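You operate a simulated robot arm through the tools that you are given. There is no shell and no other tool.

The job below is to be done with a simulated two-armed robot. You get a single attempt, and the scene is never put back.

## Task
Fit white filter element 25 in pot 1 and pump the pot FULL.
Fine: lock it and shut its drain before you pump; leave the black pot lever alone.

Only the result counts: the job must be done as asked and must still hold three seconds after the hand-in. Knocking over, shifting, dropping, spilling or breaking anything else fails it.

## Robot
Two 7-joint arms with two-finger grippers on one trunk that stands fixed in place. Base frame: the origin is at the foot of the trunk, x ahead of it, y to its left, z up. Lengths are in mm, angles in rad, forces in N, time in s.
The left shoulder is at [50, 191, 1167], the right one opposite. With the tool pointing down near the work surface each hand reaches from about 100 to 720 mm from the base axis, measured 20 degrees to its own side. Payload 2.69 kg a hand.
The tool frame of a hand sits at the grasp point between the pads (the TCP): z along the fingers, y along the line on which they close. The tips reach 20 mm beyond it. The gripper opens to 100 mm; its body begins 63 mm behind the TCP.
Orientation is told as [roll, pitch, yaw] about the base's x, y, z axes, in that order, counted from this pose: with the fingers straight down and closing along the base's y, the tool's x points along the base's -x, its y along +y and its z along -z.

## Interface
- The arms move only by the tool drive_tool. It takes "left_increments", "right_increments" or both (then of equal length, played together; a hand with none holds still); each is a list of rows, each a list of 3 entries, a list of its own where there are three numbers: the turn, a rotation vector about the base's x, y, z in rad, then the shift along the base's x, y, z in mm, then the opening, from 0 (shut) to 1 (fully open). In form: [[[ax, ay, az], [x, y, z], jaw], ...]. A call has 1 to 20 rows; each row is the pose to reach, as a shift and turn from the pose commanded when the call began. Each row takes 0.2 s and may step no farther than 50 mm and 0.15 rad from the row before; otherwise, or with a gripper value out of range, the whole call is refused. Where a pose cannot be reached the arm comes as near as it can. A force on the tool above 40 N (or 10 N above the force at the start of the call, whichever is more), or a blocked arm, ends the call early, and 0.2 s more pass. Each finger travels about 153 mm/s and halts on what it meets, pressing with about 45 N; the grip force reading is that of the motor and also rises with nothing between the fingers. The clock runs only during rows and for 0.2 s after the last one: add rows that repeat a pose to give the fingers time. The reply holds the time, the measured pose of the TCP, the force on the tool along the base axes, the opening and the grip force, in the units named above and with some noise, with the torque about the TCP (base axes, N m) and any sound that the robot's microphone picked up.
- Cameras (640 x 400 px; columns grow to the right, rows downward): "scene" is now at [119.1, 44.4, 1349.1]; the picture's right is [0.50, -0.87, 0.00], its down [-0.41, -0.24, -0.88] and it looks along [0.76, 0.44, -0.48] (base axes); focal length 350 px, centre (320, 200). "left" rides on the left gripper at [70, 19, -99] in its tool frame; the picture's right is [-0.26, 0.97, 0.00], its down [-0.75, -0.20, -0.63] and it looks along [-0.61, -0.16, 0.78] (tool axes); focal length 230 px, centre (320, 200). "right" rides on the right gripper at [70, -19, -99] in its tool frame; the picture's right is [0.26, 0.97, 0.00], its down [-0.75, 0.20, -0.63] and it looks along [-0.61, 0.16, 0.78] (tool axes); focal length 230 px, centre (320, 200). There is no depth. A picture from a camera that has moved, and an enlarged one, comes with that camera's place and axes in the base frame and with its lens.
- get_image(camera): a new picture of that camera. No time passes.
- lift_body(by): slides the trunk up (or, below 0, down) by that many mm; the arms and the scene camera ride with it, the base frame stays. It gives what a move gives, with no picture.
- turn_head(pan, tilt): turns the head with the scene camera to pan (to the left, within 1.396 rad either way) and tilt (down, from -0.506 to 1.204), counted from straight ahead of the robot. It gives what a move gives.
- close_up(camera, box): a new picture of the part [left, top, right, bottom] of that camera's present view, enlarged. No time passes.
- hand_in(): hands the job in; it is judged then, once.

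Places have to be worked out from the pictures, the camera data and where the tool is seen. Open the grippers and draw the arms clear of the work before you hand the job in, unless the task says otherwise.

The tools are called after ">>>" as a command line: name --argument value ..., lists and objects as JSON in quotes. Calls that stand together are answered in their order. drive_tool: Moves the arms, as the interface text tells. Its arguments: {"type":"object","properties":{"left_increments":{"type":"array"},"right_increments":{"type":"array"}},"required":[]} The other tools are called the same way: lift_body (by) moves the trunk up or down; turn_head (pan, tilt) turns the head that bears the scene camera; get_image (camera) takes a picture; close_up (camera, box) takes an enlarged picture of a part of a camera's view; hand_in () hands the job in.

At the start:

```text
time: 0.0
left_ee_pos: [340.4, 419.0, 1161.0]
left_tool_rot: [0.001, 0.0, 0.001]
left_ft_force: [-0.5, -0.3, 0.1]
left_wrist_torque: [0.0, 0.02, 0.0]
left_gripper_width: 100.0
left_finger_force: 0.0
right_ee_pos: [375.3, 39.7, 1200.7]
right_tool_rot: [0.002, -0.001, 0.0]
right_ft_force: [0.3, -0.1, 0.4]
right_wrist_torque: [-0.05, 0.05, 0.02]
right_gripper_width: 100.0
right_finger_force: 0.1
trunk travel left (down, up): [-225.0, 98.0]
head pan, tilt (commanded): [0.52, 0.496]
```

scene: 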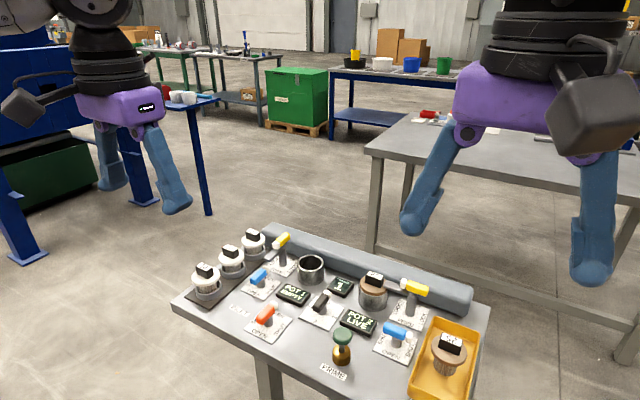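
right: 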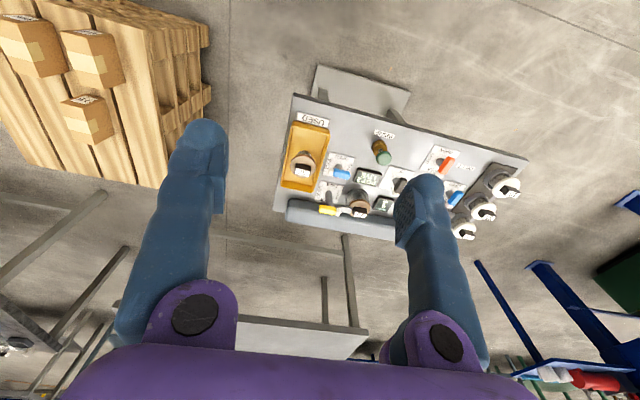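
left: 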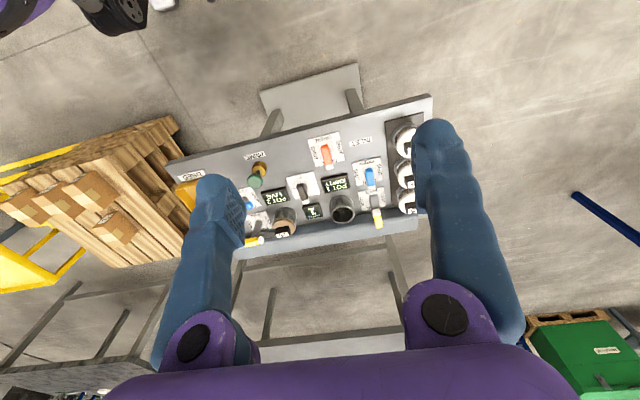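

I'll start by zooming in on the bench in the scene view to read the labels and locate things.

>>> close_up --camera "scene" --box '[170, 220, 330, 320]'

>>> close_up --camera "scene" --box '[260, 240, 420, 340]'

>>> close_up --camera "scene" --box '[310, 270, 500, 400]'

>>> close_up --camera "left" --box '[160, 80, 480, 280]'

```text
4.00 times, centred on (250, 270) of scene
camera zoom: at [119.1, 44.4, 1349.1], right [0.5, -0.87, 0.0], down [-0.41, -0.24, -0.88], along [0.76, 0.44, -0.48], focal length 1399 px, centre (600, -80)
```

zoom: 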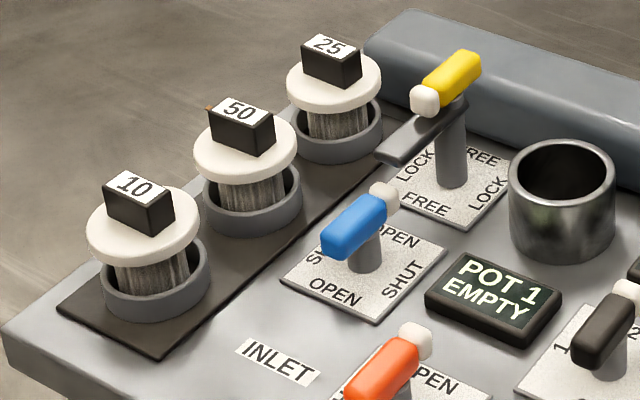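

```text
4.00 times, centred on (340, 290) of scene
camera zoom: at [119.1, 44.4, 1349.1], right [0.5, -0.87, 0.0], down [-0.41, -0.24, -0.88], along [0.76, 0.44, -0.48], focal length 1399 px, centre (240, -160)
```

zoom: 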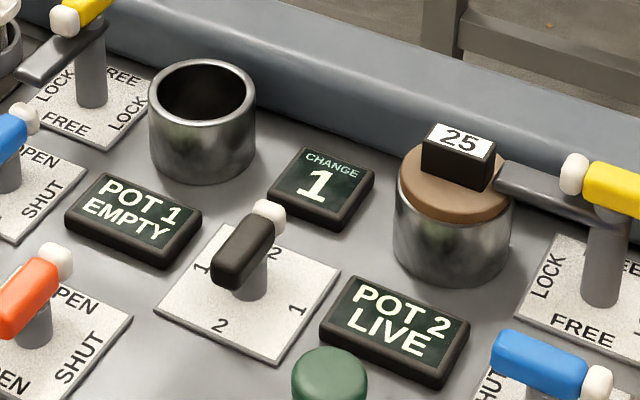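

```text
3.08 times, centred on (405, 335) of scene
camera zoom: at [119.1, 44.4, 1349.1], right [0.5, -0.87, 0.0], down [-0.41, -0.24, -0.88], along [0.76, 0.44, -0.48], focal length 1076 px, centre (58, -215)
```

zoom: 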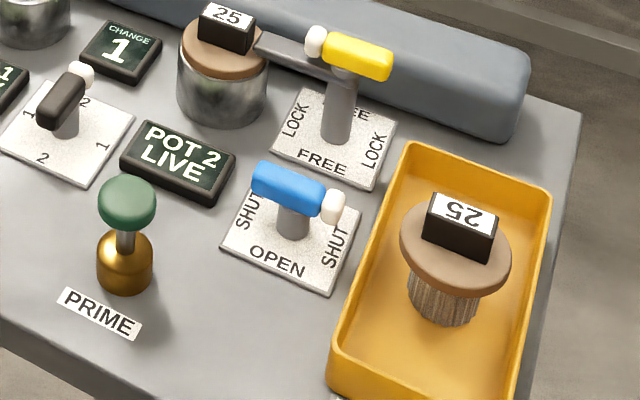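

```text
2.00 times, centred on (320, 180) of left
camera zoom: at [271.8, 437.7, 1257.1], right [0.26, 0.97, 0.0], down [0.75, -0.2, 0.63], along [0.61, -0.16, -0.78], focal length 460 px, centre (320, 240)
```

zoom: 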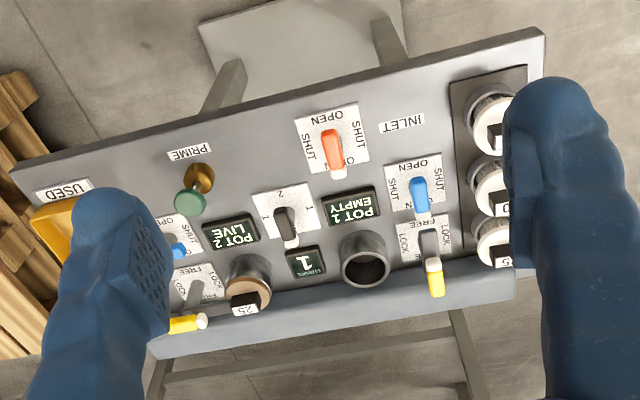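

The bench lies roughly along y, about 460–730 mm ahead. Pot 1, its yellow lock lever (now FREE), its blue drain lever (now OPEN) and the white elements 10/50/25 are on its left side. I move the left hand above the bench for a better look from its wrist camera.

>>> drive_tool --left_increments '[[[0, 0, 0], [25, 5, -10], 1], [[0, 0, 0], [55, 10, -30], 1], [[0, 0, 0], [85, 15, -50], 1], [[0, 0, 0], [115, 20, -70], 1], [[0, 0, 0], [140, 25, -90], 1], [[0, 0, 0], [160, 30, -111], 1]]'

>>> get_image --camera "left"

>>> get_image --camera "scene"

```text
time: 1.4
left_ee_pos: [500.8, 449.0, 1049.1]
left_tool_rot: [0.001, 0.0, 0.002]
left_ft_force: [0.5, 0.5, 0.0]
left_wrist_torque: [-0.01, 0.01, -0.04]
left_gripper_width: 100.1
left_finger_force: 0.0
right_ee_pos: [375.2, 40.1, 1199.4]
right_tool_rot: [-0.001, 0.0, -0.001]
right_ft_force: [1.6, 0.2, 0.3]
right_wrist_torque: [0.0, -0.04, 0.03]
right_gripper_width: 99.8
right_finger_force: 0.0
trunk travel left (down, up): [-225.0, 98.0]
head pan, tilt (commanded): [0.52, 0.496]
```

```text
taken
camera left: at [431.7, 468.3, 1145.9], right [0.26, 0.97, 0.0], down [0.75, -0.2, 0.63], along [0.61, -0.16, -0.78], focal length 230 px, centre (320, 200)
```

left: 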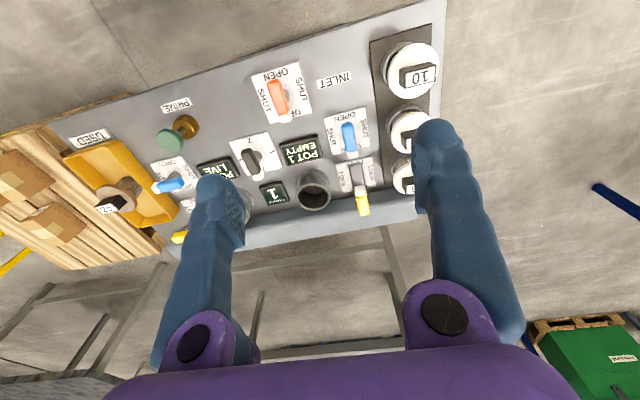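

```text
taken
camera scene: at [119.8, 44.6, 1349.0], right [0.5, -0.87, 0.0], down [-0.41, -0.24, -0.88], along [0.76, 0.44, -0.48], focal length 350 px, centre (320, 200)
```

scene: 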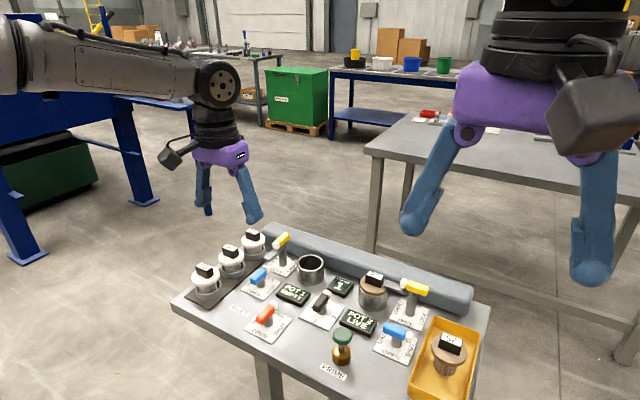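

The arm reaches this place easily. I take close-ups from the left wrist camera to triangulate the elements, levers and pot against the scene view.

>>> close_up --camera "left" --box '[220, 0, 460, 150]'

>>> close_up --camera "left" --box '[240, 100, 432, 220]'

>>> close_up --camera "left" --box '[40, 80, 280, 230]'

>>> close_up --camera "scene" --box '[180, 220, 340, 320]'

```text
2.67 times, centred on (340, 75) of left
camera zoom: at [431.7, 468.3, 1145.9], right [0.26, 0.97, 0.0], down [0.75, -0.2, 0.63], along [0.61, -0.16, -0.78], focal length 614 px, centre (267, 533)
```

zoom: 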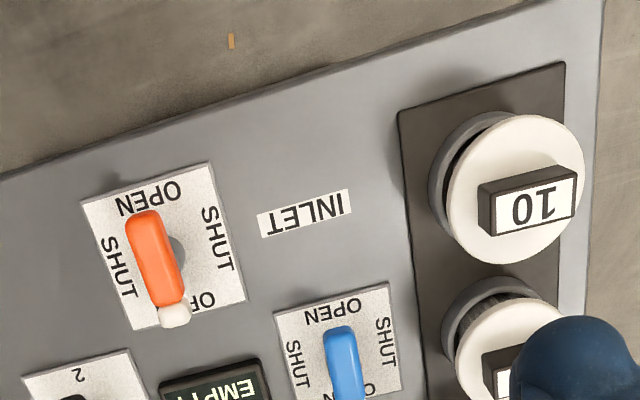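

```text
3.33 times, centred on (336, 160) of left
camera zoom: at [431.7, 468.3, 1145.9], right [0.26, 0.97, 0.0], down [0.75, -0.2, 0.63], along [0.61, -0.16, -0.78], focal length 767 px, centre (267, 333)
```

zoom: 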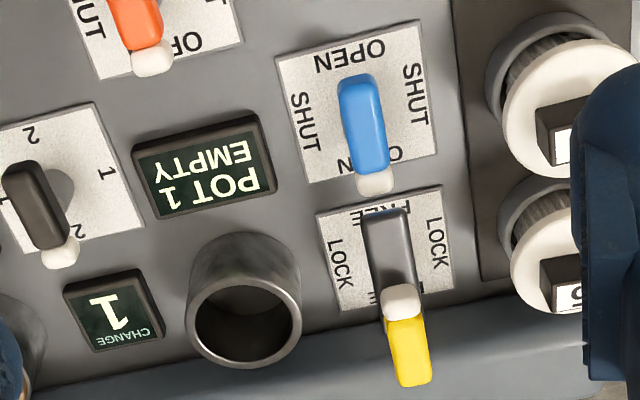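

```text
2.67 times, centred on (160, 155) of left
camera zoom: at [431.7, 468.3, 1145.9], right [0.26, 0.97, 0.0], down [0.75, -0.2, 0.63], along [0.61, -0.16, -0.78], focal length 614 px, centre (747, 320)
```

zoom: 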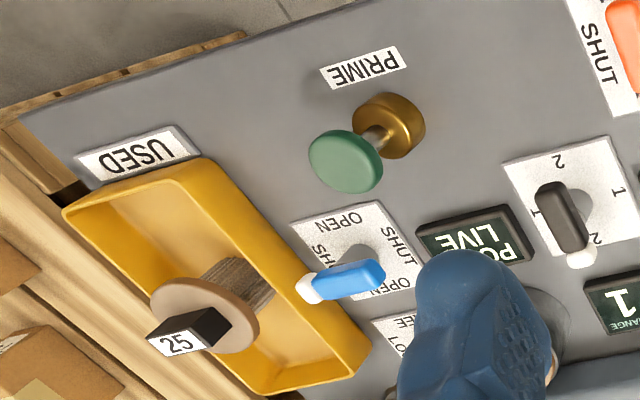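

```text
4.00 times, centred on (260, 270) of scene
camera zoom: at [119.8, 44.6, 1349.0], right [0.5, -0.87, 0.0], down [-0.41, -0.24, -0.88], along [0.76, 0.44, -0.48], focal length 1399 px, centre (560, -80)
```

zoom: 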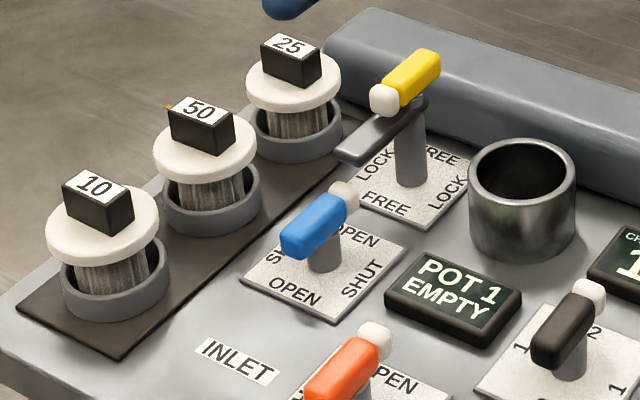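

Pot 1's rim triangulates well to about (677, 390, 818), but the fingers partly hide element 25. I shift the left hand to the left so its camera looks straight at element 25 and the lock lever.

>>> drive_tool --left_increments '[[[0, 0, 0], [0, 40, 0], 1], [[0, 0, 0], [-5, 80, 0], 1], [[0, 0, 0], [-10, 120, 0], 1], [[0, 0, 0], [-14, 150, 0], 1], [[0, 0, 0], [-14, 150, 0], 1]]'

>>> get_image --camera "left"

>>> close_up --camera "left" --box '[220, 80, 420, 205]'

>>> close_up --camera "left" --box '[220, 160, 420, 285]'

```text
time: 2.6
left_ee_pos: [487.6, 600.5, 1050.2]
left_tool_rot: [0.0, -0.001, 0.003]
left_ft_force: [-1.0, -0.9, 0.0]
left_wrist_torque: [-0.02, 0.02, 0.0]
left_gripper_width: 100.0
left_finger_force: 0.0
right_ee_pos: [374.6, 39.7, 1199.9]
right_tool_rot: [0.0, -0.001, 0.0]
right_ft_force: [-0.3, 0.8, -0.2]
right_wrist_torque: [0.02, -0.02, 0.02]
right_gripper_width: 100.0
right_finger_force: 0.1
trunk travel left (down, up): [-225.0, 98.0]
head pan, tilt (commanded): [0.52, 0.496]
```

```text
taken
camera left: at [418.5, 620.7, 1147.7], right [0.26, 0.97, 0.0], down [0.75, -0.2, 0.63], along [0.61, -0.16, -0.78], focal length 230 px, centre (320, 200)
```

left: 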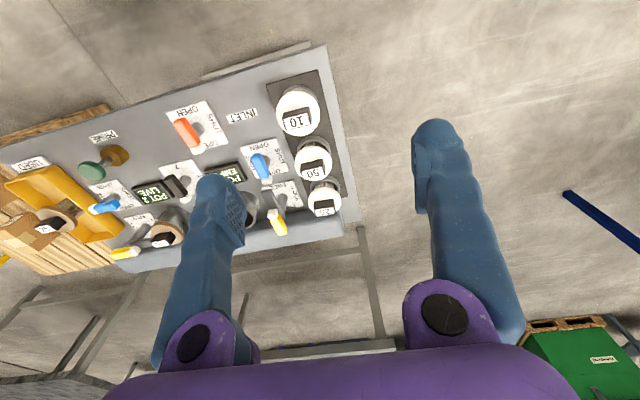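

```text
3.20 times, centred on (320, 142) of left
camera zoom: at [418.5, 620.7, 1147.7], right [0.26, 0.97, 0.0], down [0.75, -0.2, 0.63], along [0.61, -0.16, -0.78], focal length 736 px, centre (320, 384)
```

zoom: 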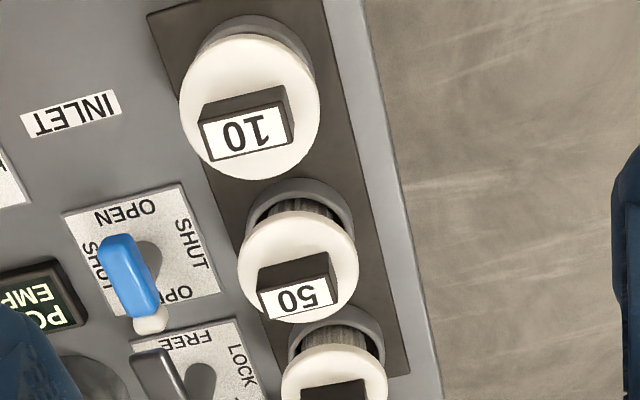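

```text
3.20 times, centred on (320, 222) of left
camera zoom: at [418.5, 620.7, 1147.7], right [0.26, 0.97, 0.0], down [0.75, -0.2, 0.63], along [0.61, -0.16, -0.78], focal length 736 px, centre (320, 128)
```

zoom: 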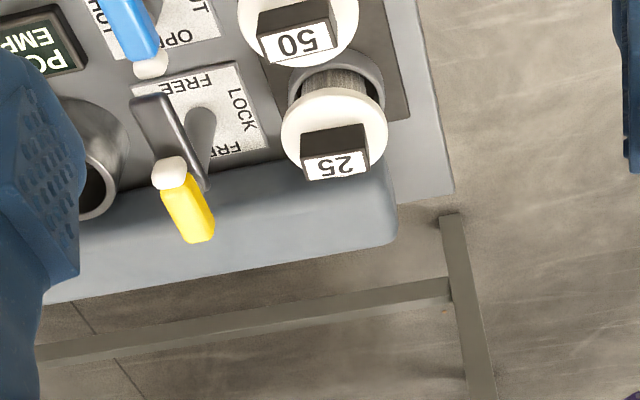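

Element 25's disc is at about (677, 560, 828) with its handle block top near z 850. The lock-lever pivot is near (680, 475), with its handle at z≈860. Next I test whether the arm reaches over element 25 with the tool vertical.

>>> drive_tool --left_increments '[[[0, 0, 0], [35, -8, -10], 1], [[0, 0, 0], [70, -16, -25], 1], [[0, 0, 0], [105, -24, -40], 1], [[0, 0, 0], [140, -32, -55], 1], [[0, 0, 0], [170, -38, -68], 1], [[0, 0, 0], [189, -41, -80], 1], [[0, 0, 0], [189, -41, -80], 1]]'

>>> get_image --camera "left"

>>> get_image --camera "scene"

```text
time: 4.2
left_ee_pos: [609.0, 542.6, 988.9]
left_tool_rot: [0.0, -0.002, 0.002]
left_ft_force: [0.2, -0.1, -0.4]
left_wrist_torque: [0.01, -0.01, 0.04]
left_gripper_width: 100.1
left_finger_force: 0.1
left hand out of reach, approached as far as the arm can: row 4, 5, 6, 7
right_ee_pos: [375.0, 39.2, 1201.3]
right_tool_rot: [0.0, 0.0, -0.001]
right_ft_force: [0.3, 0.4, -0.2]
right_wrist_torque: [0.03, -0.01, -0.01]
right_gripper_width: 99.8
right_finger_force: 0.1
trunk travel left (down, up): [-225.0, 98.0]
head pan, tilt (commanded): [0.52, 0.496]
```

```text
taken
camera left: at [540.0, 561.3, 1084.8], right [0.26, 0.97, 0.0], down [0.75, -0.2, 0.63], along [0.61, -0.16, -0.78], focal length 230 px, centre (320, 200)
```

left: 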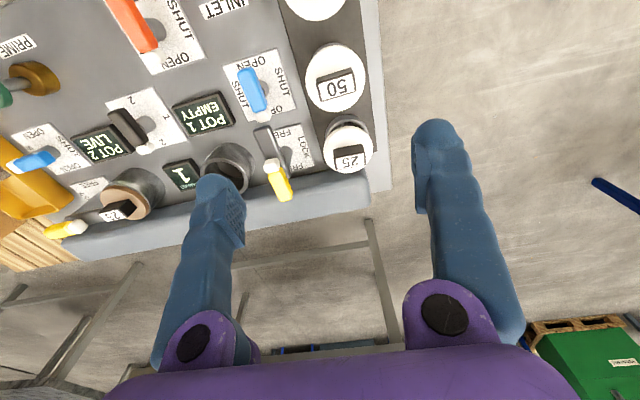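

```text
taken
camera scene: at [119.1, 44.6, 1349.1], right [0.5, -0.87, 0.0], down [-0.41, -0.24, -0.88], along [0.76, 0.44, -0.48], focal length 350 px, centre (320, 200)
```

scene: 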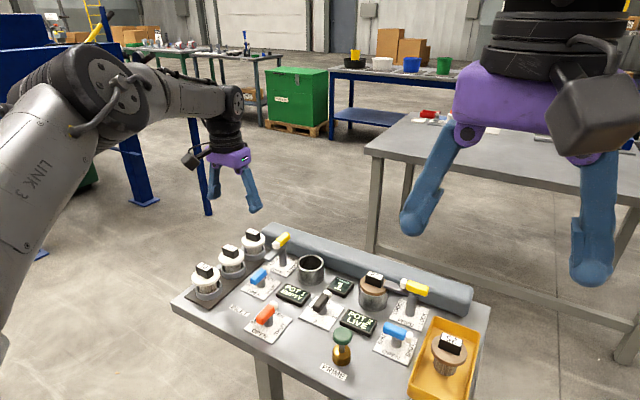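

The arm stops short at x≈609 with the tool vertical, so I need a tilted tool and a lower trunk. I look closely at the hand's camera housing to judge clearance when tilted.

>>> close_up --camera "scene" --box '[160, 80, 320, 220]'

>>> close_up --camera "left" --box '[200, 90, 400, 215]'

>>> close_up --camera "left" --box '[0, 60, 240, 250]'

```text
2.86 times, centred on (240, 150) of scene
camera zoom: at [119.1, 44.6, 1349.1], right [0.5, -0.87, 0.0], down [-0.41, -0.24, -0.88], along [0.76, 0.44, -0.48], focal length 999 px, centre (549, 343)
```

zoom: 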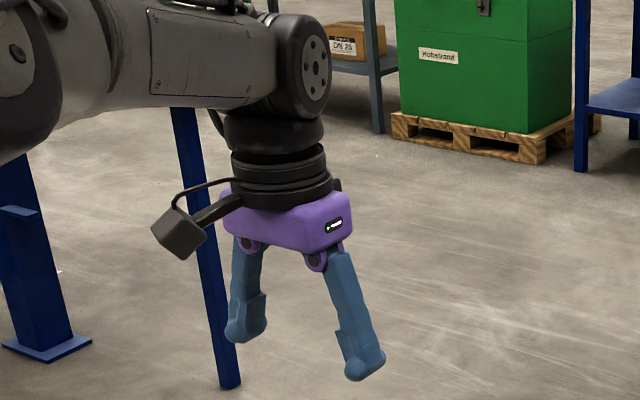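

```text
3.20 times, centred on (300, 152) of left
camera zoom: at [540.0, 561.3, 1084.8], right [0.26, 0.97, 0.0], down [0.75, -0.2, 0.63], along [0.61, -0.16, -0.78], focal length 736 px, centre (384, 352)
```

zoom: 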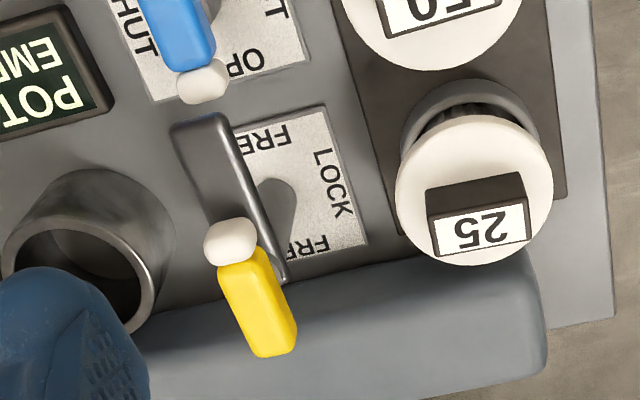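

```text
2.11 times, centred on (120, 155) of left
camera zoom: at [540.0, 561.3, 1084.8], right [0.26, 0.97, 0.0], down [0.75, -0.2, 0.63], along [0.61, -0.16, -0.78], focal length 484 px, centre (741, 295)
```

zoom: 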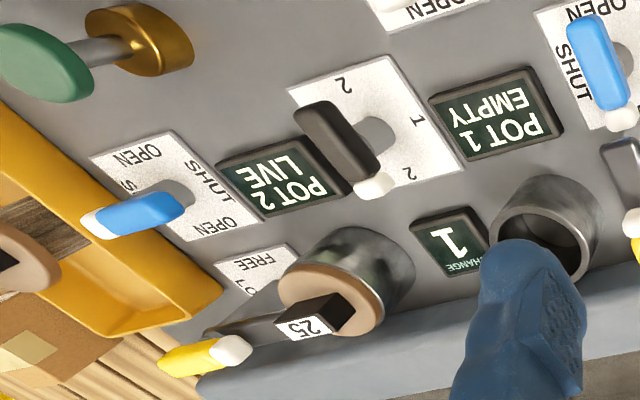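

Housing is roughly 40 mm and would pass close over element 50 if I tilt with the present yaw. I draw the hand back and up, then try yawing half a turn so the camera sits on top when I tilt.

>>> drive_tool --left_increments '[[[0, 0, 0], [0, 0, 40], 1], [[0, 0, 0], [-40, -10, 65], 1], [[0, 0, 0.1], [-80, -25, 85], 1], [[0, 0, 0.25], [-115, -40, 100], 1], [[0, 0, 0.4], [-140, -50, 110], 1], [[0, 0, 0.55], [-150, -60, 110], 1], [[0, 0, 0.7], [-150, -60, 110], 1], [[0, 0, 0.85], [-150, -60, 110], 1], [[0, 0, 1.0], [-150, -60, 110], 1], [[0, 0, 1.15], [-150, -60, 110], 1], [[0, 0, 1.3], [-150, -60, 110], 1], [[0, 0, 1.45], [-150, -60, 110], 1], [[0, 0, 1.6], [-150, -60, 110], 1], [[0, 0, 1.75], [-150, -60, 110], 1], [[0, 0, 1.9], [-150, -60, 110], 1], [[0, 0, 2.05], [-150, -60, 110], 1], [[0, 0, 2.2], [-150, -60, 110], 1]]'

```text
time: 7.8
left_ee_pos: [458.5, 478.2, 1098.0]
left_tool_rot: [0.001, 0.0, 2.205]
left_ft_force: [0.0, 0.3, 0.1]
left_wrist_torque: [0.04, 0.0, 0.01]
left_gripper_width: 100.2
left_finger_force: 0.0
right_ee_pos: [374.9, 40.2, 1200.4]
right_tool_rot: [0.001, -0.001, 0.0]
right_ft_force: [-0.7, 0.2, 1.0]
right_wrist_torque: [0.06, 0.02, -0.01]
right_gripper_width: 99.8
right_finger_force: 0.0
trunk travel left (down, up): [-225.0, 98.0]
head pan, tilt (commanded): [0.52, 0.496]
```

Yaw 2.2 was reached without trouble; I continue to a half turn, and then lower the trunk.

>>> drive_tool --left_increments '[[[0, 0, 0.15], [0, 0, 0], 1], [[0, 0, 0.3], [0, 0, 0], 1], [[0, 0, 0.45], [0, 0, 0], 1], [[0, 0, 0.6], [0, 0, 0], 1], [[0, 0, 0.75], [0, 0, 0], 1], [[0, 0, 0.88], [0, 0, 0], 1], [[0, 0, 0.937], [0, 0, 0], 1], [[0, 0, 0.937], [0, 0, 0], 1]]'

>>> get_image --camera "left"

>>> get_image --camera "scene"

```text
time: 9.6
left_ee_pos: [461.5, 487.1, 1099.6]
left_tool_rot: [0.006, 0.003, 3.135]
left_ft_force: [-0.5, 0.2, -0.4]
left_wrist_torque: [-0.01, -0.05, -0.01]
left_gripper_width: 100.0
left_finger_force: 0.1
left hand out of reach, approached as far as the arm can: row 7, 8
right_ee_pos: [374.7, 39.0, 1200.2]
right_tool_rot: [-0.001, -0.001, 0.001]
right_ft_force: [-0.2, -0.6, 0.5]
right_wrist_torque: [0.06, 0.01, -0.01]
right_gripper_width: 100.2
right_finger_force: 0.1
trunk travel left (down, up): [-225.0, 98.0]
head pan, tilt (commanded): [0.52, 0.496]
```

```text
taken
camera left: at [531.1, 470.6, 1196.8], right [-0.26, -0.96, 0.0], down [-0.75, 0.21, 0.63], along [-0.61, 0.16, -0.78], focal length 230 px, centre (320, 200)
```

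left: 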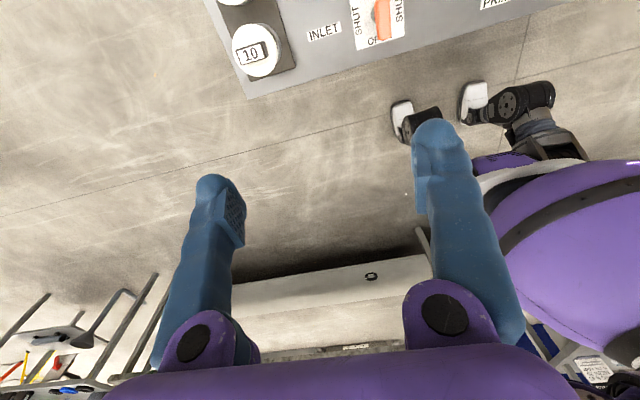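

```text
taken
camera scene: at [119.0, 44.0, 1349.2], right [0.5, -0.87, 0.0], down [-0.41, -0.24, -0.88], along [0.76, 0.44, -0.48], focal length 350 px, centre (320, 200)
```

scene: 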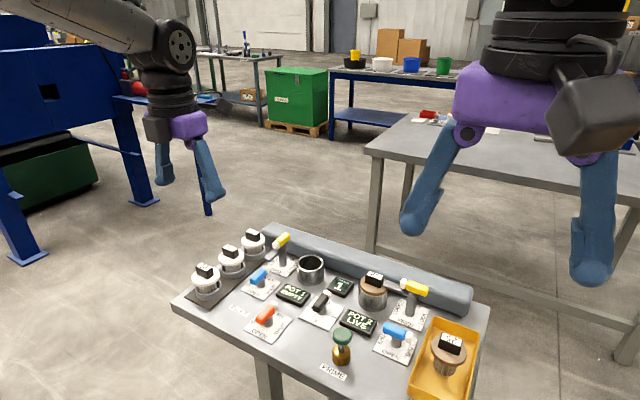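

Half a turn sits right at the wrist's limit, so I'll go back to yaw 0 and use a moderate forward tilt instead. I turn back and then lower the trunk by 130 mm (the hand is well above the bench).

>>> drive_tool --left_increments '[[[0, 0, -0.15], [0, 0, 0], 1], [[0, 0, -0.3], [0, 0, 0], 1], [[0, 0, -0.45], [0, 0, 0], 1], [[0, 0, -0.6], [0, 0, 0], 1], [[0, 0, -0.75], [0, 0, 0], 1], [[0, 0, -0.9], [0, 0, 0], 1], [[0, 0, -1.05], [0, 0, 0], 1], [[0, 0, -1.2], [0, 0, 0], 1], [[0, 0, -1.35], [0, 0, 0], 1], [[0, 0, -1.5], [0, 0, 0], 1], [[0, 0, -1.65], [0, 0, 0], 1], [[0, 0, -1.8], [0, 0, 0], 1], [[0, 0, -1.95], [0, 0, 0], 1], [[0, 0, -2.1], [0, 0, 0], 1], [[0, 0, -2.25], [0, 0, 0], 1], [[0, 0, -2.4], [0, 0, 0], 1], [[0, 0, -2.55], [0, 0, 0], 1], [[0, 0, -2.7], [0, 0, 0], 1], [[0, 0, -2.85], [0, 0, 0], 1], [[0, 0, -3.0], [0, 0, 0], 1]]'

>>> lift_body --by -130

>>> get_image --camera "scene"

```text
time: 13.8
left_ee_pos: [459.6, 488.4, 1098.6]
left_tool_rot: [0.001, 0.0, 0.136]
left_ft_force: [-0.2, 0.0, 0.7]
left_wrist_torque: [0.0, 0.03, 0.01]
left_gripper_width: 99.9
left_finger_force: 0.1
right_ee_pos: [375.4, 40.2, 1199.6]
right_tool_rot: [0.0, 0.0, 0.0]
right_ft_force: [0.4, 0.5, 0.3]
right_wrist_torque: [0.01, -0.01, -0.03]
right_gripper_width: 100.0
right_finger_force: 0.0
trunk travel left (down, up): [-225.0, 98.0]
head pan, tilt (commanded): [0.52, 0.496]
```

```text
time: 15.4
left_ee_pos: [460.0, 488.5, 968.5]
left_tool_rot: [0.0, 0.0, 0.138]
left_ft_force: [0.7, 0.5, -0.1]
left_wrist_torque: [0.01, 0.01, 0.01]
left_gripper_width: 100.2
left_finger_force: 0.0
right_ee_pos: [374.8, 39.0, 1069.3]
right_tool_rot: [0.001, -0.001, 0.0]
right_ft_force: [-0.6, 0.0, 0.3]
right_wrist_torque: [-0.01, 0.0, 0.02]
right_gripper_width: 100.0
right_finger_force: 0.0
trunk travel left (down, up): [-95.0, 228.0]
head pan, tilt (commanded): [0.52, 0.496]
```

```text
taken
camera scene: at [118.9, 44.3, 1219.2], right [0.5, -0.87, 0.0], down [-0.41, -0.24, -0.88], along [0.76, 0.44, -0.48], focal length 350 px, centre (320, 200)
```

scene: 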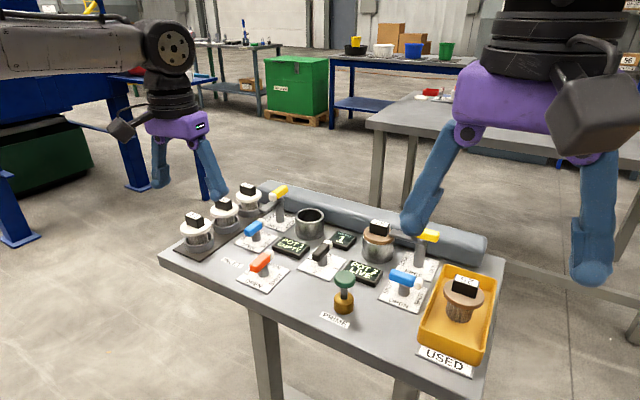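

Trunk is down and the way is clear. I remove the leftover yaw first.

>>> drive_tool --left_increments '[[[0, 0, -0.137], [0, 0, 10], 1], [[0, 0, -0.137], [0, 0, 30], 1]]'

```text
time: 16.0
left_ee_pos: [458.4, 488.7, 998.3]
left_tool_rot: [0.0, -0.001, 0.0]
left_ft_force: [-0.4, 0.6, 0.2]
left_wrist_torque: [-0.01, 0.01, -0.06]
left_gripper_width: 99.8
left_finger_force: 0.1
right_ee_pos: [374.6, 40.0, 1068.9]
right_tool_rot: [0.0, 0.0, 0.0]
right_ft_force: [-0.2, 1.0, 0.4]
right_wrist_torque: [-0.01, 0.03, -0.02]
right_gripper_width: 99.9
right_finger_force: 0.0
trunk travel left (down, up): [-95.0, 228.0]
head pan, tilt (commanded): [0.52, 0.496]
```

Yaw is zero. Now I tilt the fingers forward by 0.6 rad while moving toward a point above and short of element 25, at about (640, 560, 965).

>>> drive_tool --left_increments '[[[0, -0.12, 0], [30, 12, 0], 1], [[0, -0.24, 0], [60, 24, 0], 1], [[0, -0.36, 0], [95, 36, -5], 1], [[0, -0.48, 0], [130, 50, -15], 1], [[0, -0.6, 0], [160, 62, -25], 1], [[0, -0.6, 0], [182, 71, -35], 1], [[0, -0.6, 0], [182, 71, -35], 1]]'

>>> get_image --camera "left"

>>> get_image --camera "scene"

```text
time: 17.6
left_ee_pos: [639.4, 558.0, 964.3]
left_tool_rot: [0.0, -0.601, 0.002]
left_ft_force: [-0.3, -0.1, 0.2]
left_wrist_torque: [-0.04, 0.01, -0.04]
left_gripper_width: 99.9
left_finger_force: 0.1
right_ee_pos: [374.6, 40.1, 1070.0]
right_tool_rot: [-0.001, 0.001, 0.001]
right_ft_force: [-0.2, 0.8, -0.3]
right_wrist_torque: [0.02, 0.01, 0.03]
right_gripper_width: 99.8
right_finger_force: 0.1
trunk travel left (down, up): [-95.0, 228.0]
head pan, tilt (commanded): [0.52, 0.496]
```

```text
taken
camera left: at [527.4, 577.0, 1003.5], right [0.21, 0.97, 0.15], down [0.26, -0.2, 0.94], along [0.94, -0.16, -0.3], focal length 230 px, centre (320, 200)
```

left: 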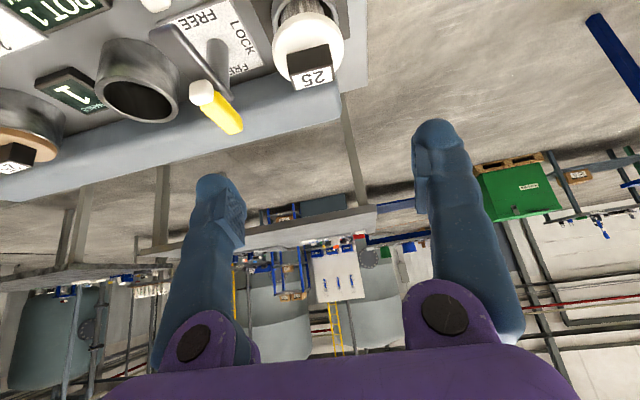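

```text
taken
camera scene: at [119.1, 44.3, 1219.2], right [0.5, -0.87, 0.0], down [-0.41, -0.24, -0.88], along [0.76, 0.44, -0.48], focal length 350 px, centre (320, 200)
```

scene: 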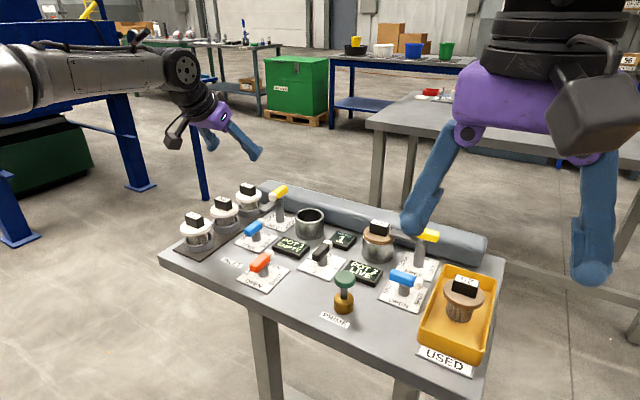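

The tilt works here. I zoom on element 25 and the lever in this view for a more exact fix.

>>> close_up --camera "left" --box '[240, 0, 368, 100]'

>>> close_up --camera "scene" --box '[165, 160, 335, 280]'

>>> close_up --camera "left" --box '[80, 0, 272, 150]'

```text
4.00 times, centred on (304, 50) of left
camera zoom: at [527.4, 577.0, 1003.5], right [0.21, 0.97, 0.15], down [0.26, -0.2, 0.94], along [0.94, -0.16, -0.3], focal length 920 px, centre (384, 800)
```

zoom: 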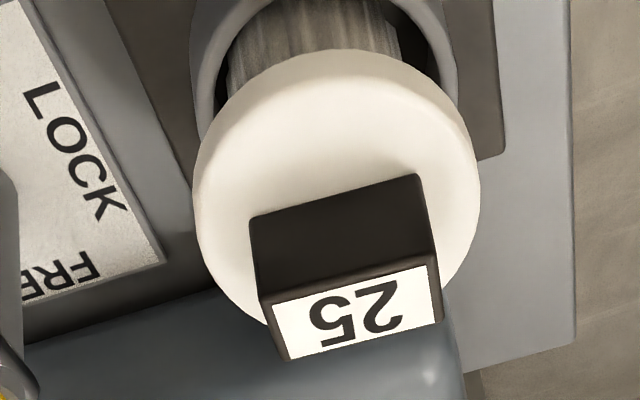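

```text
3.33 times, centred on (250, 220) of scene
camera zoom: at [119.1, 44.3, 1219.2], right [0.5, -0.87, 0.0], down [-0.41, -0.24, -0.88], along [0.76, 0.44, -0.48], focal length 1166 px, centre (553, 133)
```

zoom: 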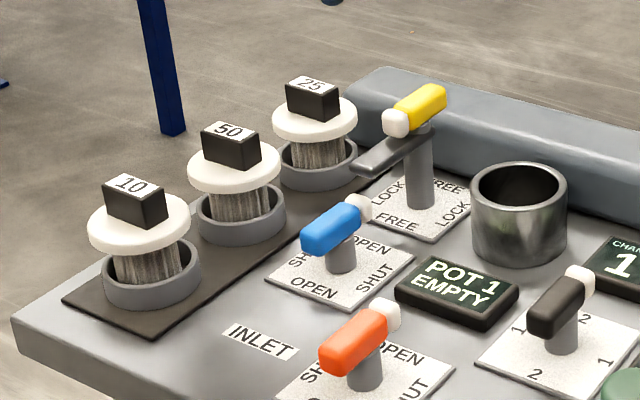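

```text
2.67 times, centred on (176, 75) of left
camera zoom: at [527.4, 577.0, 1003.5], right [0.21, 0.97, 0.15], down [0.26, -0.2, 0.94], along [0.94, -0.16, -0.3], focal length 614 px, centre (704, 533)
```

zoom: 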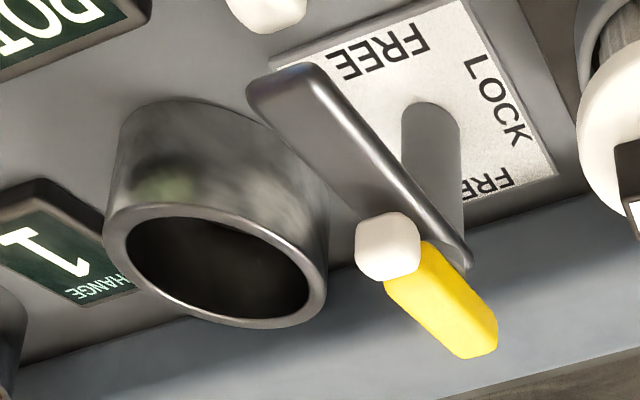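

From the wrist-camera views alone, element 25's handle block spans about x 670–687, y 543–579, z 828–850, with the bench top at ~775. I go down to 50 mm above the grasp pose with the jaws at 70 mm and look again.

>>> drive_tool --left_increments '[[[0, 0, 0], [15, 1, -15], 0.8], [[0, 0, 0], [33, 3, -32], 0.7], [[0, 0, 0], [33, 3, -50], 0.7], [[0, 0, 0], [33, 3, -62], 0.7], [[0, 0, 0], [33, 3, -62], 0.7]]'

>>> get_image --camera "left"

>>> get_image --camera "scene"

```text
time: 18.8
left_ee_pos: [674.5, 562.4, 900.3]
left_tool_rot: [-0.002, -0.6, 0.002]
left_ft_force: [0.7, 1.0, -0.3]
left_wrist_torque: [0.01, 0.02, 0.01]
left_gripper_width: 70.3
left_finger_force: 0.0
right_ee_pos: [373.8, 39.9, 1070.5]
right_tool_rot: [0.0, 0.001, 0.0]
right_ft_force: [0.4, 0.3, 0.4]
right_wrist_torque: [0.01, 0.0, 0.0]
right_gripper_width: 99.7
right_finger_force: 0.0
trunk travel left (down, up): [-95.0, 228.0]
head pan, tilt (commanded): [0.52, 0.496]
```

```text
taken
camera left: at [562.5, 581.2, 941.1], right [0.21, 0.97, 0.15], down [0.26, -0.2, 0.94], along [0.94, -0.16, -0.3], focal length 230 px, centre (320, 200)
```

left: 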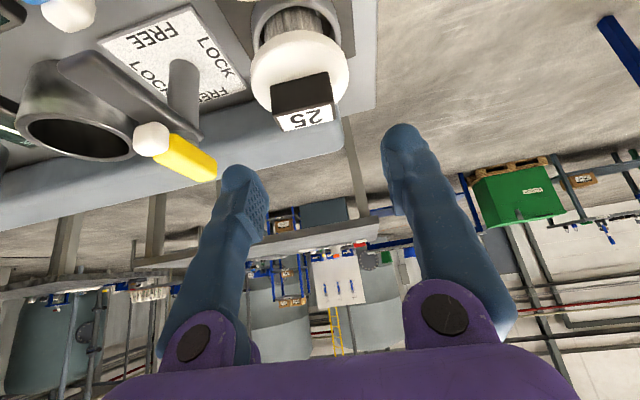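

```text
taken
camera scene: at [119.1, 44.4, 1219.2], right [0.5, -0.87, 0.0], down [-0.41, -0.24, -0.88], along [0.76, 0.44, -0.48], focal length 350 px, centre (320, 200)
```

scene: 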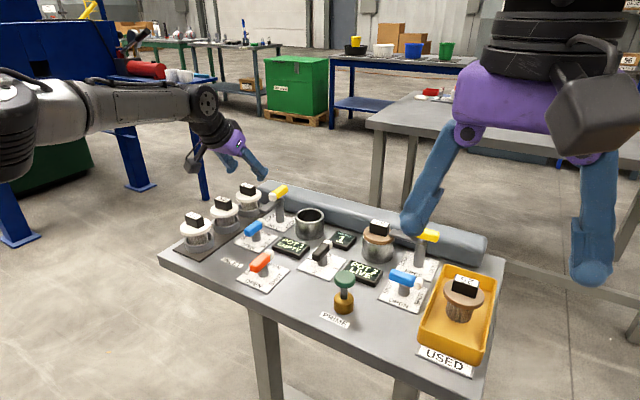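

Fingers straddle the element nicely. I zoom in to check the handle block against the fingers before going down.

>>> close_up --camera "left" --box '[232, 0, 424, 150]'

>>> close_up --camera "scene" --box '[170, 110, 310, 220]'

```text
2.67 times, centred on (328, 75) of left
camera zoom: at [562.5, 581.2, 941.1], right [0.21, 0.97, 0.15], down [0.26, -0.2, 0.94], along [0.94, -0.16, -0.3], focal length 614 px, centre (299, 533)
```

zoom: 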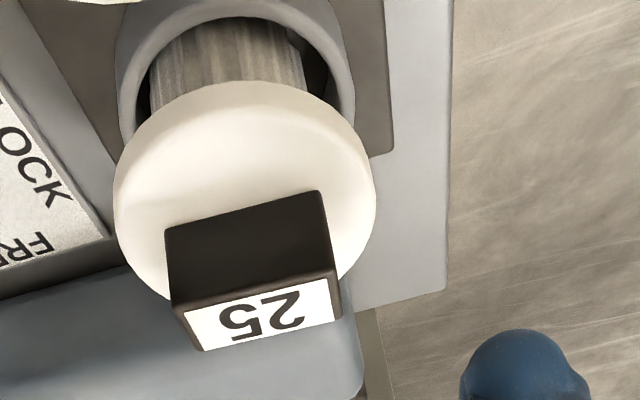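

```text
3.64 times, centred on (240, 165) of scene
camera zoom: at [119.1, 44.4, 1219.2], right [0.5, -0.87, 0.0], down [-0.41, -0.24, -0.88], along [0.76, 0.44, -0.48], focal length 1272 px, centre (611, 327)
```

zoom: 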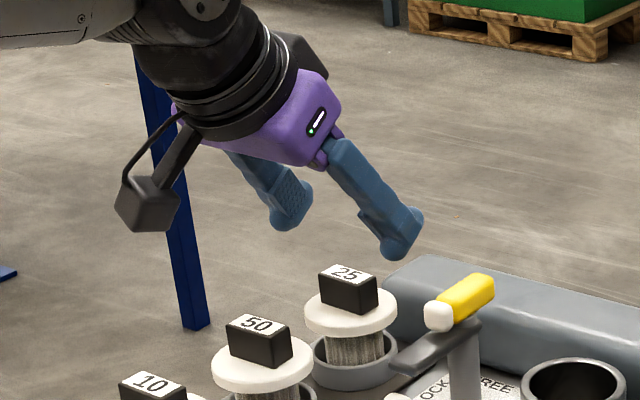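

The block's top centre comes out near (676.5, 561, 852). I go down slowly to the grasp height, correcting a few millimetres in x and y, with the jaws still open.

>>> drive_tool --left_increments '[[[0, 0, 0], [-4, -1.3, -15], 0.7], [[0, 0, 0], [-4, -1.3, -28], 0.7], [[0, 0, 0], [-4, -1.3, -38], 0.7], [[0, 0, 0], [-4, -1.3, -44], 0.7], [[0, 0, 0], [-4, -1.3, -46], 0.7]]'

>>> get_image --camera "left"

>>> close_up --camera "scene" --box '[170, 110, 310, 220]'

```text
time: 20.0
left_ee_pos: [670.5, 561.5, 855.3]
left_tool_rot: [-0.002, -0.601, 0.001]
left_ft_force: [-0.2, -0.7, 0.3]
left_wrist_torque: [0.01, 0.0, 0.02]
left_gripper_width: 70.1
left_finger_force: 0.1
right_ee_pos: [374.3, 40.2, 1069.7]
right_tool_rot: [0.0, 0.0, 0.0]
right_ft_force: [-0.3, 0.1, -0.4]
right_wrist_torque: [0.01, 0.02, -0.03]
right_gripper_width: 99.7
right_finger_force: 0.0
trunk travel left (down, up): [-95.0, 228.0]
head pan, tilt (commanded): [0.52, 0.496]
```

```text
taken
camera left: at [559.1, 579.7, 896.5], right [0.21, 0.97, 0.14], down [0.26, -0.2, 0.94], along [0.94, -0.16, -0.3], focal length 230 px, centre (320, 200)
```

left: 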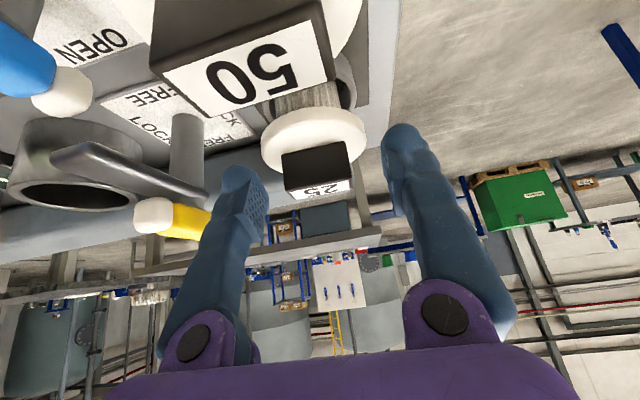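

```text
3.64 times, centred on (240, 165) of scene
camera zoom: at [119.1, 44.4, 1219.1], right [0.5, -0.87, 0.0], down [-0.41, -0.24, -0.88], along [0.76, 0.44, -0.48], focal length 1272 px, centre (611, 327)
```

zoom: 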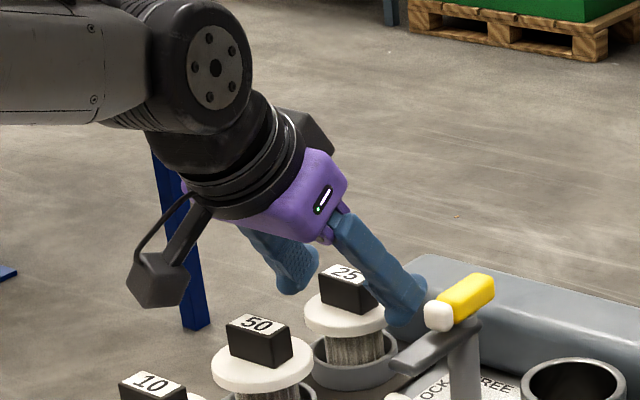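

No contact so far and the block sits between the fingers. I zoom to check depth and centring before closing.

>>> close_up --camera "left" --box '[210, 80, 450, 230]'

```text
2.67 times, centred on (330, 155) of left
camera zoom: at [559.1, 579.7, 896.5], right [0.21, 0.97, 0.14], down [0.26, -0.2, 0.94], along [0.94, -0.16, -0.3], focal length 614 px, centre (293, 320)
```

zoom: 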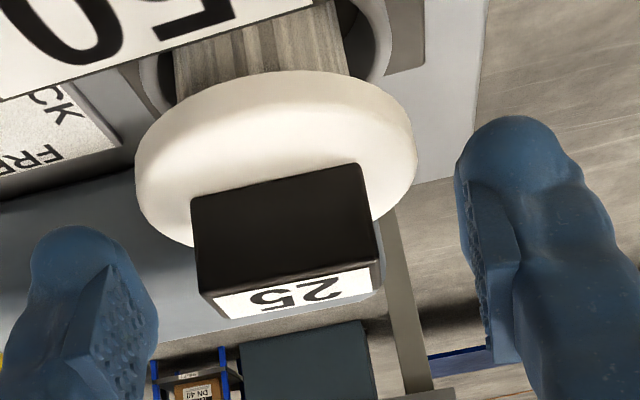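

The block is centred in y within a millimetre and the tips are about 4 mm above the disc. I lower 3 mm and close the jaws on the block's ends.

>>> drive_tool --left_increments '[[[0, 0, 0], [0, 0.3, -1.5], 0.7], [[0, 0, 0], [0, 0.3, -3], 0.7], [[0, 0, 0], [0, 0.3, -3], 0.5], [[0, 0, 0], [0, 0.3, -3], 0.2], [[0, 0, 0], [0, 0.3, -3], 0.0], [[0, 0, 0], [0, 0.3, -3], 0.0]]'

>>> close_up --camera "left" --box '[210, 80, 450, 230]'

```text
time: 21.4
left_ee_pos: [672.1, 559.8, 855.7]
left_tool_rot: [-0.001, -0.609, 0.002]
left_ft_force: [5.6, -0.9, 14.2]
left_wrist_torque: [0.03, -0.36, -0.04]
left_gripper_width: 34.6
left_finger_force: 45.0
right_ee_pos: [373.6, 39.9, 1069.4]
right_tool_rot: [0.001, -0.001, 0.001]
right_ft_force: [-0.3, 0.2, -0.7]
right_wrist_torque: [0.0, -0.01, -0.02]
right_gripper_width: 99.9
right_finger_force: 0.1
trunk travel left (down, up): [-95.0, 228.0]
head pan, tilt (commanded): [0.52, 0.496]
```

```text
2.67 times, centred on (330, 155) of left
camera zoom: at [559.9, 578.5, 895.6], right [0.21, 0.97, 0.15], down [0.26, -0.2, 0.95], along [0.94, -0.16, -0.29], focal length 614 px, centre (293, 320)
```

zoom: 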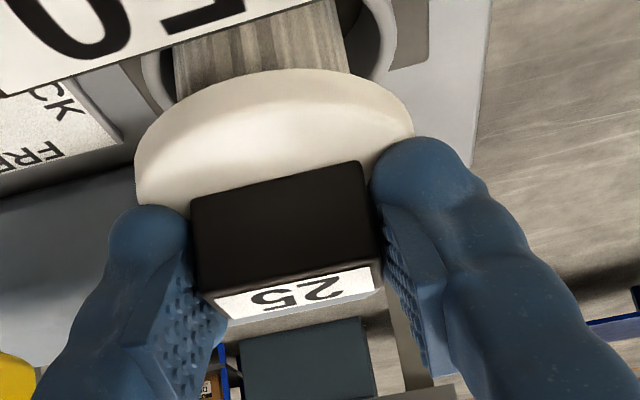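

The grip holds at 34.6 mm with 45 N; the fingertips rest lightly on the disc. I lift straight up, slowly at first.

>>> drive_tool --left_increments '[[[0, 0, 0], [0, 0, 4], 0.0], [[0, 0, 0], [0, 0, 10], 0.0], [[0, 0, 0], [0, 0, 18], 0.0], [[0, 0, 0], [0, 0, 28], 0.0], [[0, 0, 0], [0, 0, 40], 0.0], [[0, 0, 0], [0, 0, 55], 0.0], [[0, 0, 0], [0, 0, 70], 0.0], [[0, 0, 0], [0, 0, 70], 0.0]]'

>>> get_image --camera "left"

>>> close_up --camera "scene" --box '[170, 90, 330, 220]'

```text
time: 23.2
left_ee_pos: [672.2, 562.3, 922.5]
left_tool_rot: [-0.002, -0.6, 0.002]
left_ft_force: [0.5, -0.8, 0.2]
left_wrist_torque: [-0.04, 0.0, -0.03]
left_gripper_width: 0.0
left_finger_force: 29.5
right_ee_pos: [374.7, 40.4, 1070.9]
right_tool_rot: [0.0, 0.0, 0.002]
right_ft_force: [0.1, -0.2, -0.4]
right_wrist_torque: [0.01, 0.02, 0.0]
right_gripper_width: 100.2
right_finger_force: 0.1
trunk travel left (down, up): [-95.0, 228.0]
head pan, tilt (commanded): [0.52, 0.496]
```

```text
taken
camera left: at [559.1, 581.4, 963.1], right [0.21, 0.97, 0.14], down [0.26, -0.2, 0.94], along [0.94, -0.16, -0.3], focal length 230 px, centre (320, 200)
```

left: 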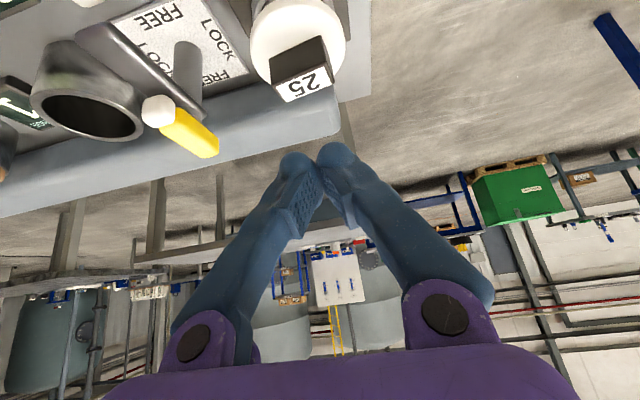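

```text
3.08 times, centred on (250, 155) of scene
camera zoom: at [119.1, 44.5, 1219.1], right [0.5, -0.87, 0.0], down [-0.41, -0.24, -0.88], along [0.76, 0.44, -0.48], focal length 1076 px, centre (535, 338)
```

zoom: 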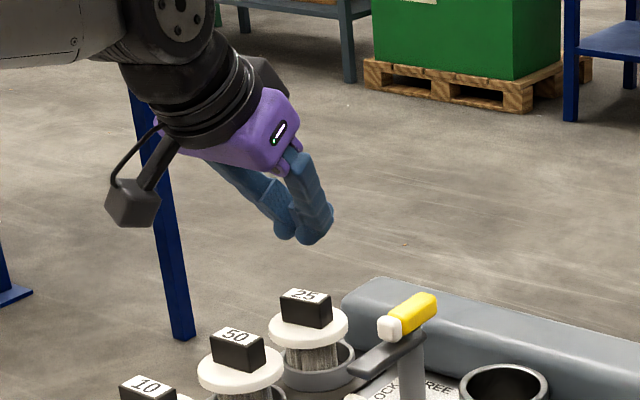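

The jaws slipped off and closed fully while the element stayed behind. I look closely at element 25 and at the fingers to see how it sits and why the grip failed.

>>> close_up --camera "left" --box '[232, 0, 392, 110]'

>>> close_up --camera "left" --box '[150, 120, 500, 340]'

>>> close_up --camera "scene" --box '[170, 170, 290, 260]'

```text
3.64 times, centred on (312, 55) of left
camera zoom: at [559.1, 581.4, 963.1], right [0.21, 0.97, 0.14], down [0.26, -0.2, 0.94], along [0.94, -0.16, -0.3], focal length 837 px, centre (349, 727)
```

zoom: 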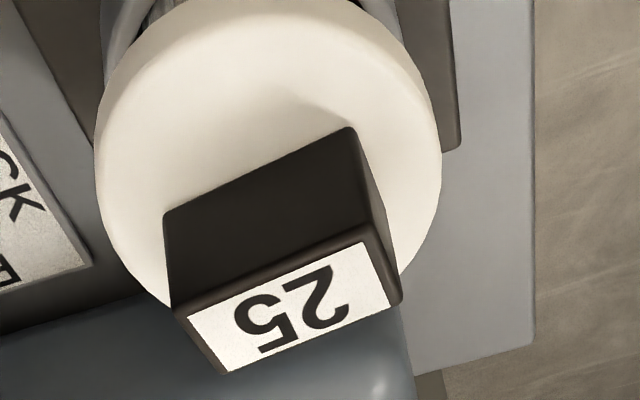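

```text
1.82 times, centred on (325, 230) of left
camera zoom: at [559.1, 581.4, 963.1], right [0.21, 0.97, 0.14], down [0.26, -0.2, 0.94], along [0.94, -0.16, -0.3], focal length 418 px, centre (311, 146)
```

zoom: 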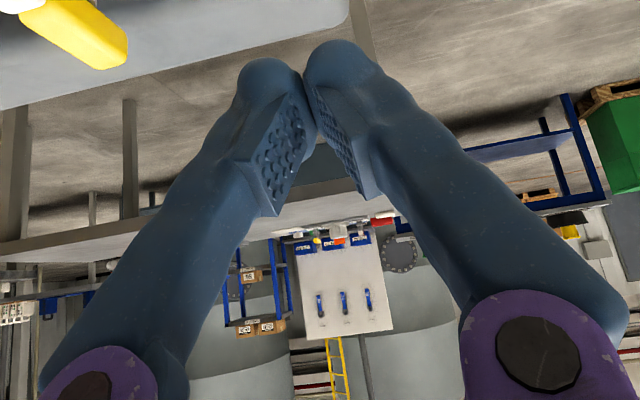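

```text
4.44 times, centred on (230, 215) of scene
camera zoom: at [119.1, 44.5, 1219.1], right [0.5, -0.87, 0.0], down [-0.41, -0.24, -0.88], along [0.76, 0.44, -0.48], focal length 1554 px, centre (720, 133)
```

zoom: 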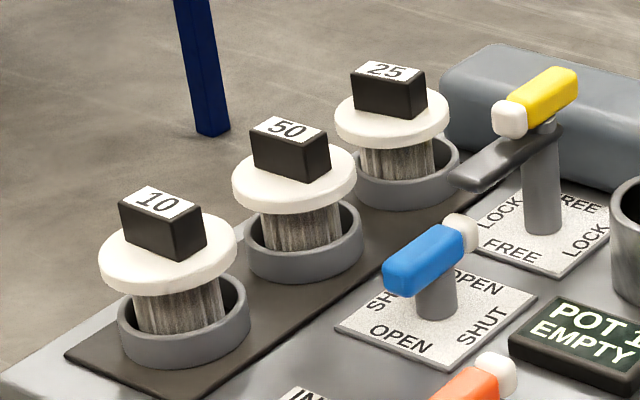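

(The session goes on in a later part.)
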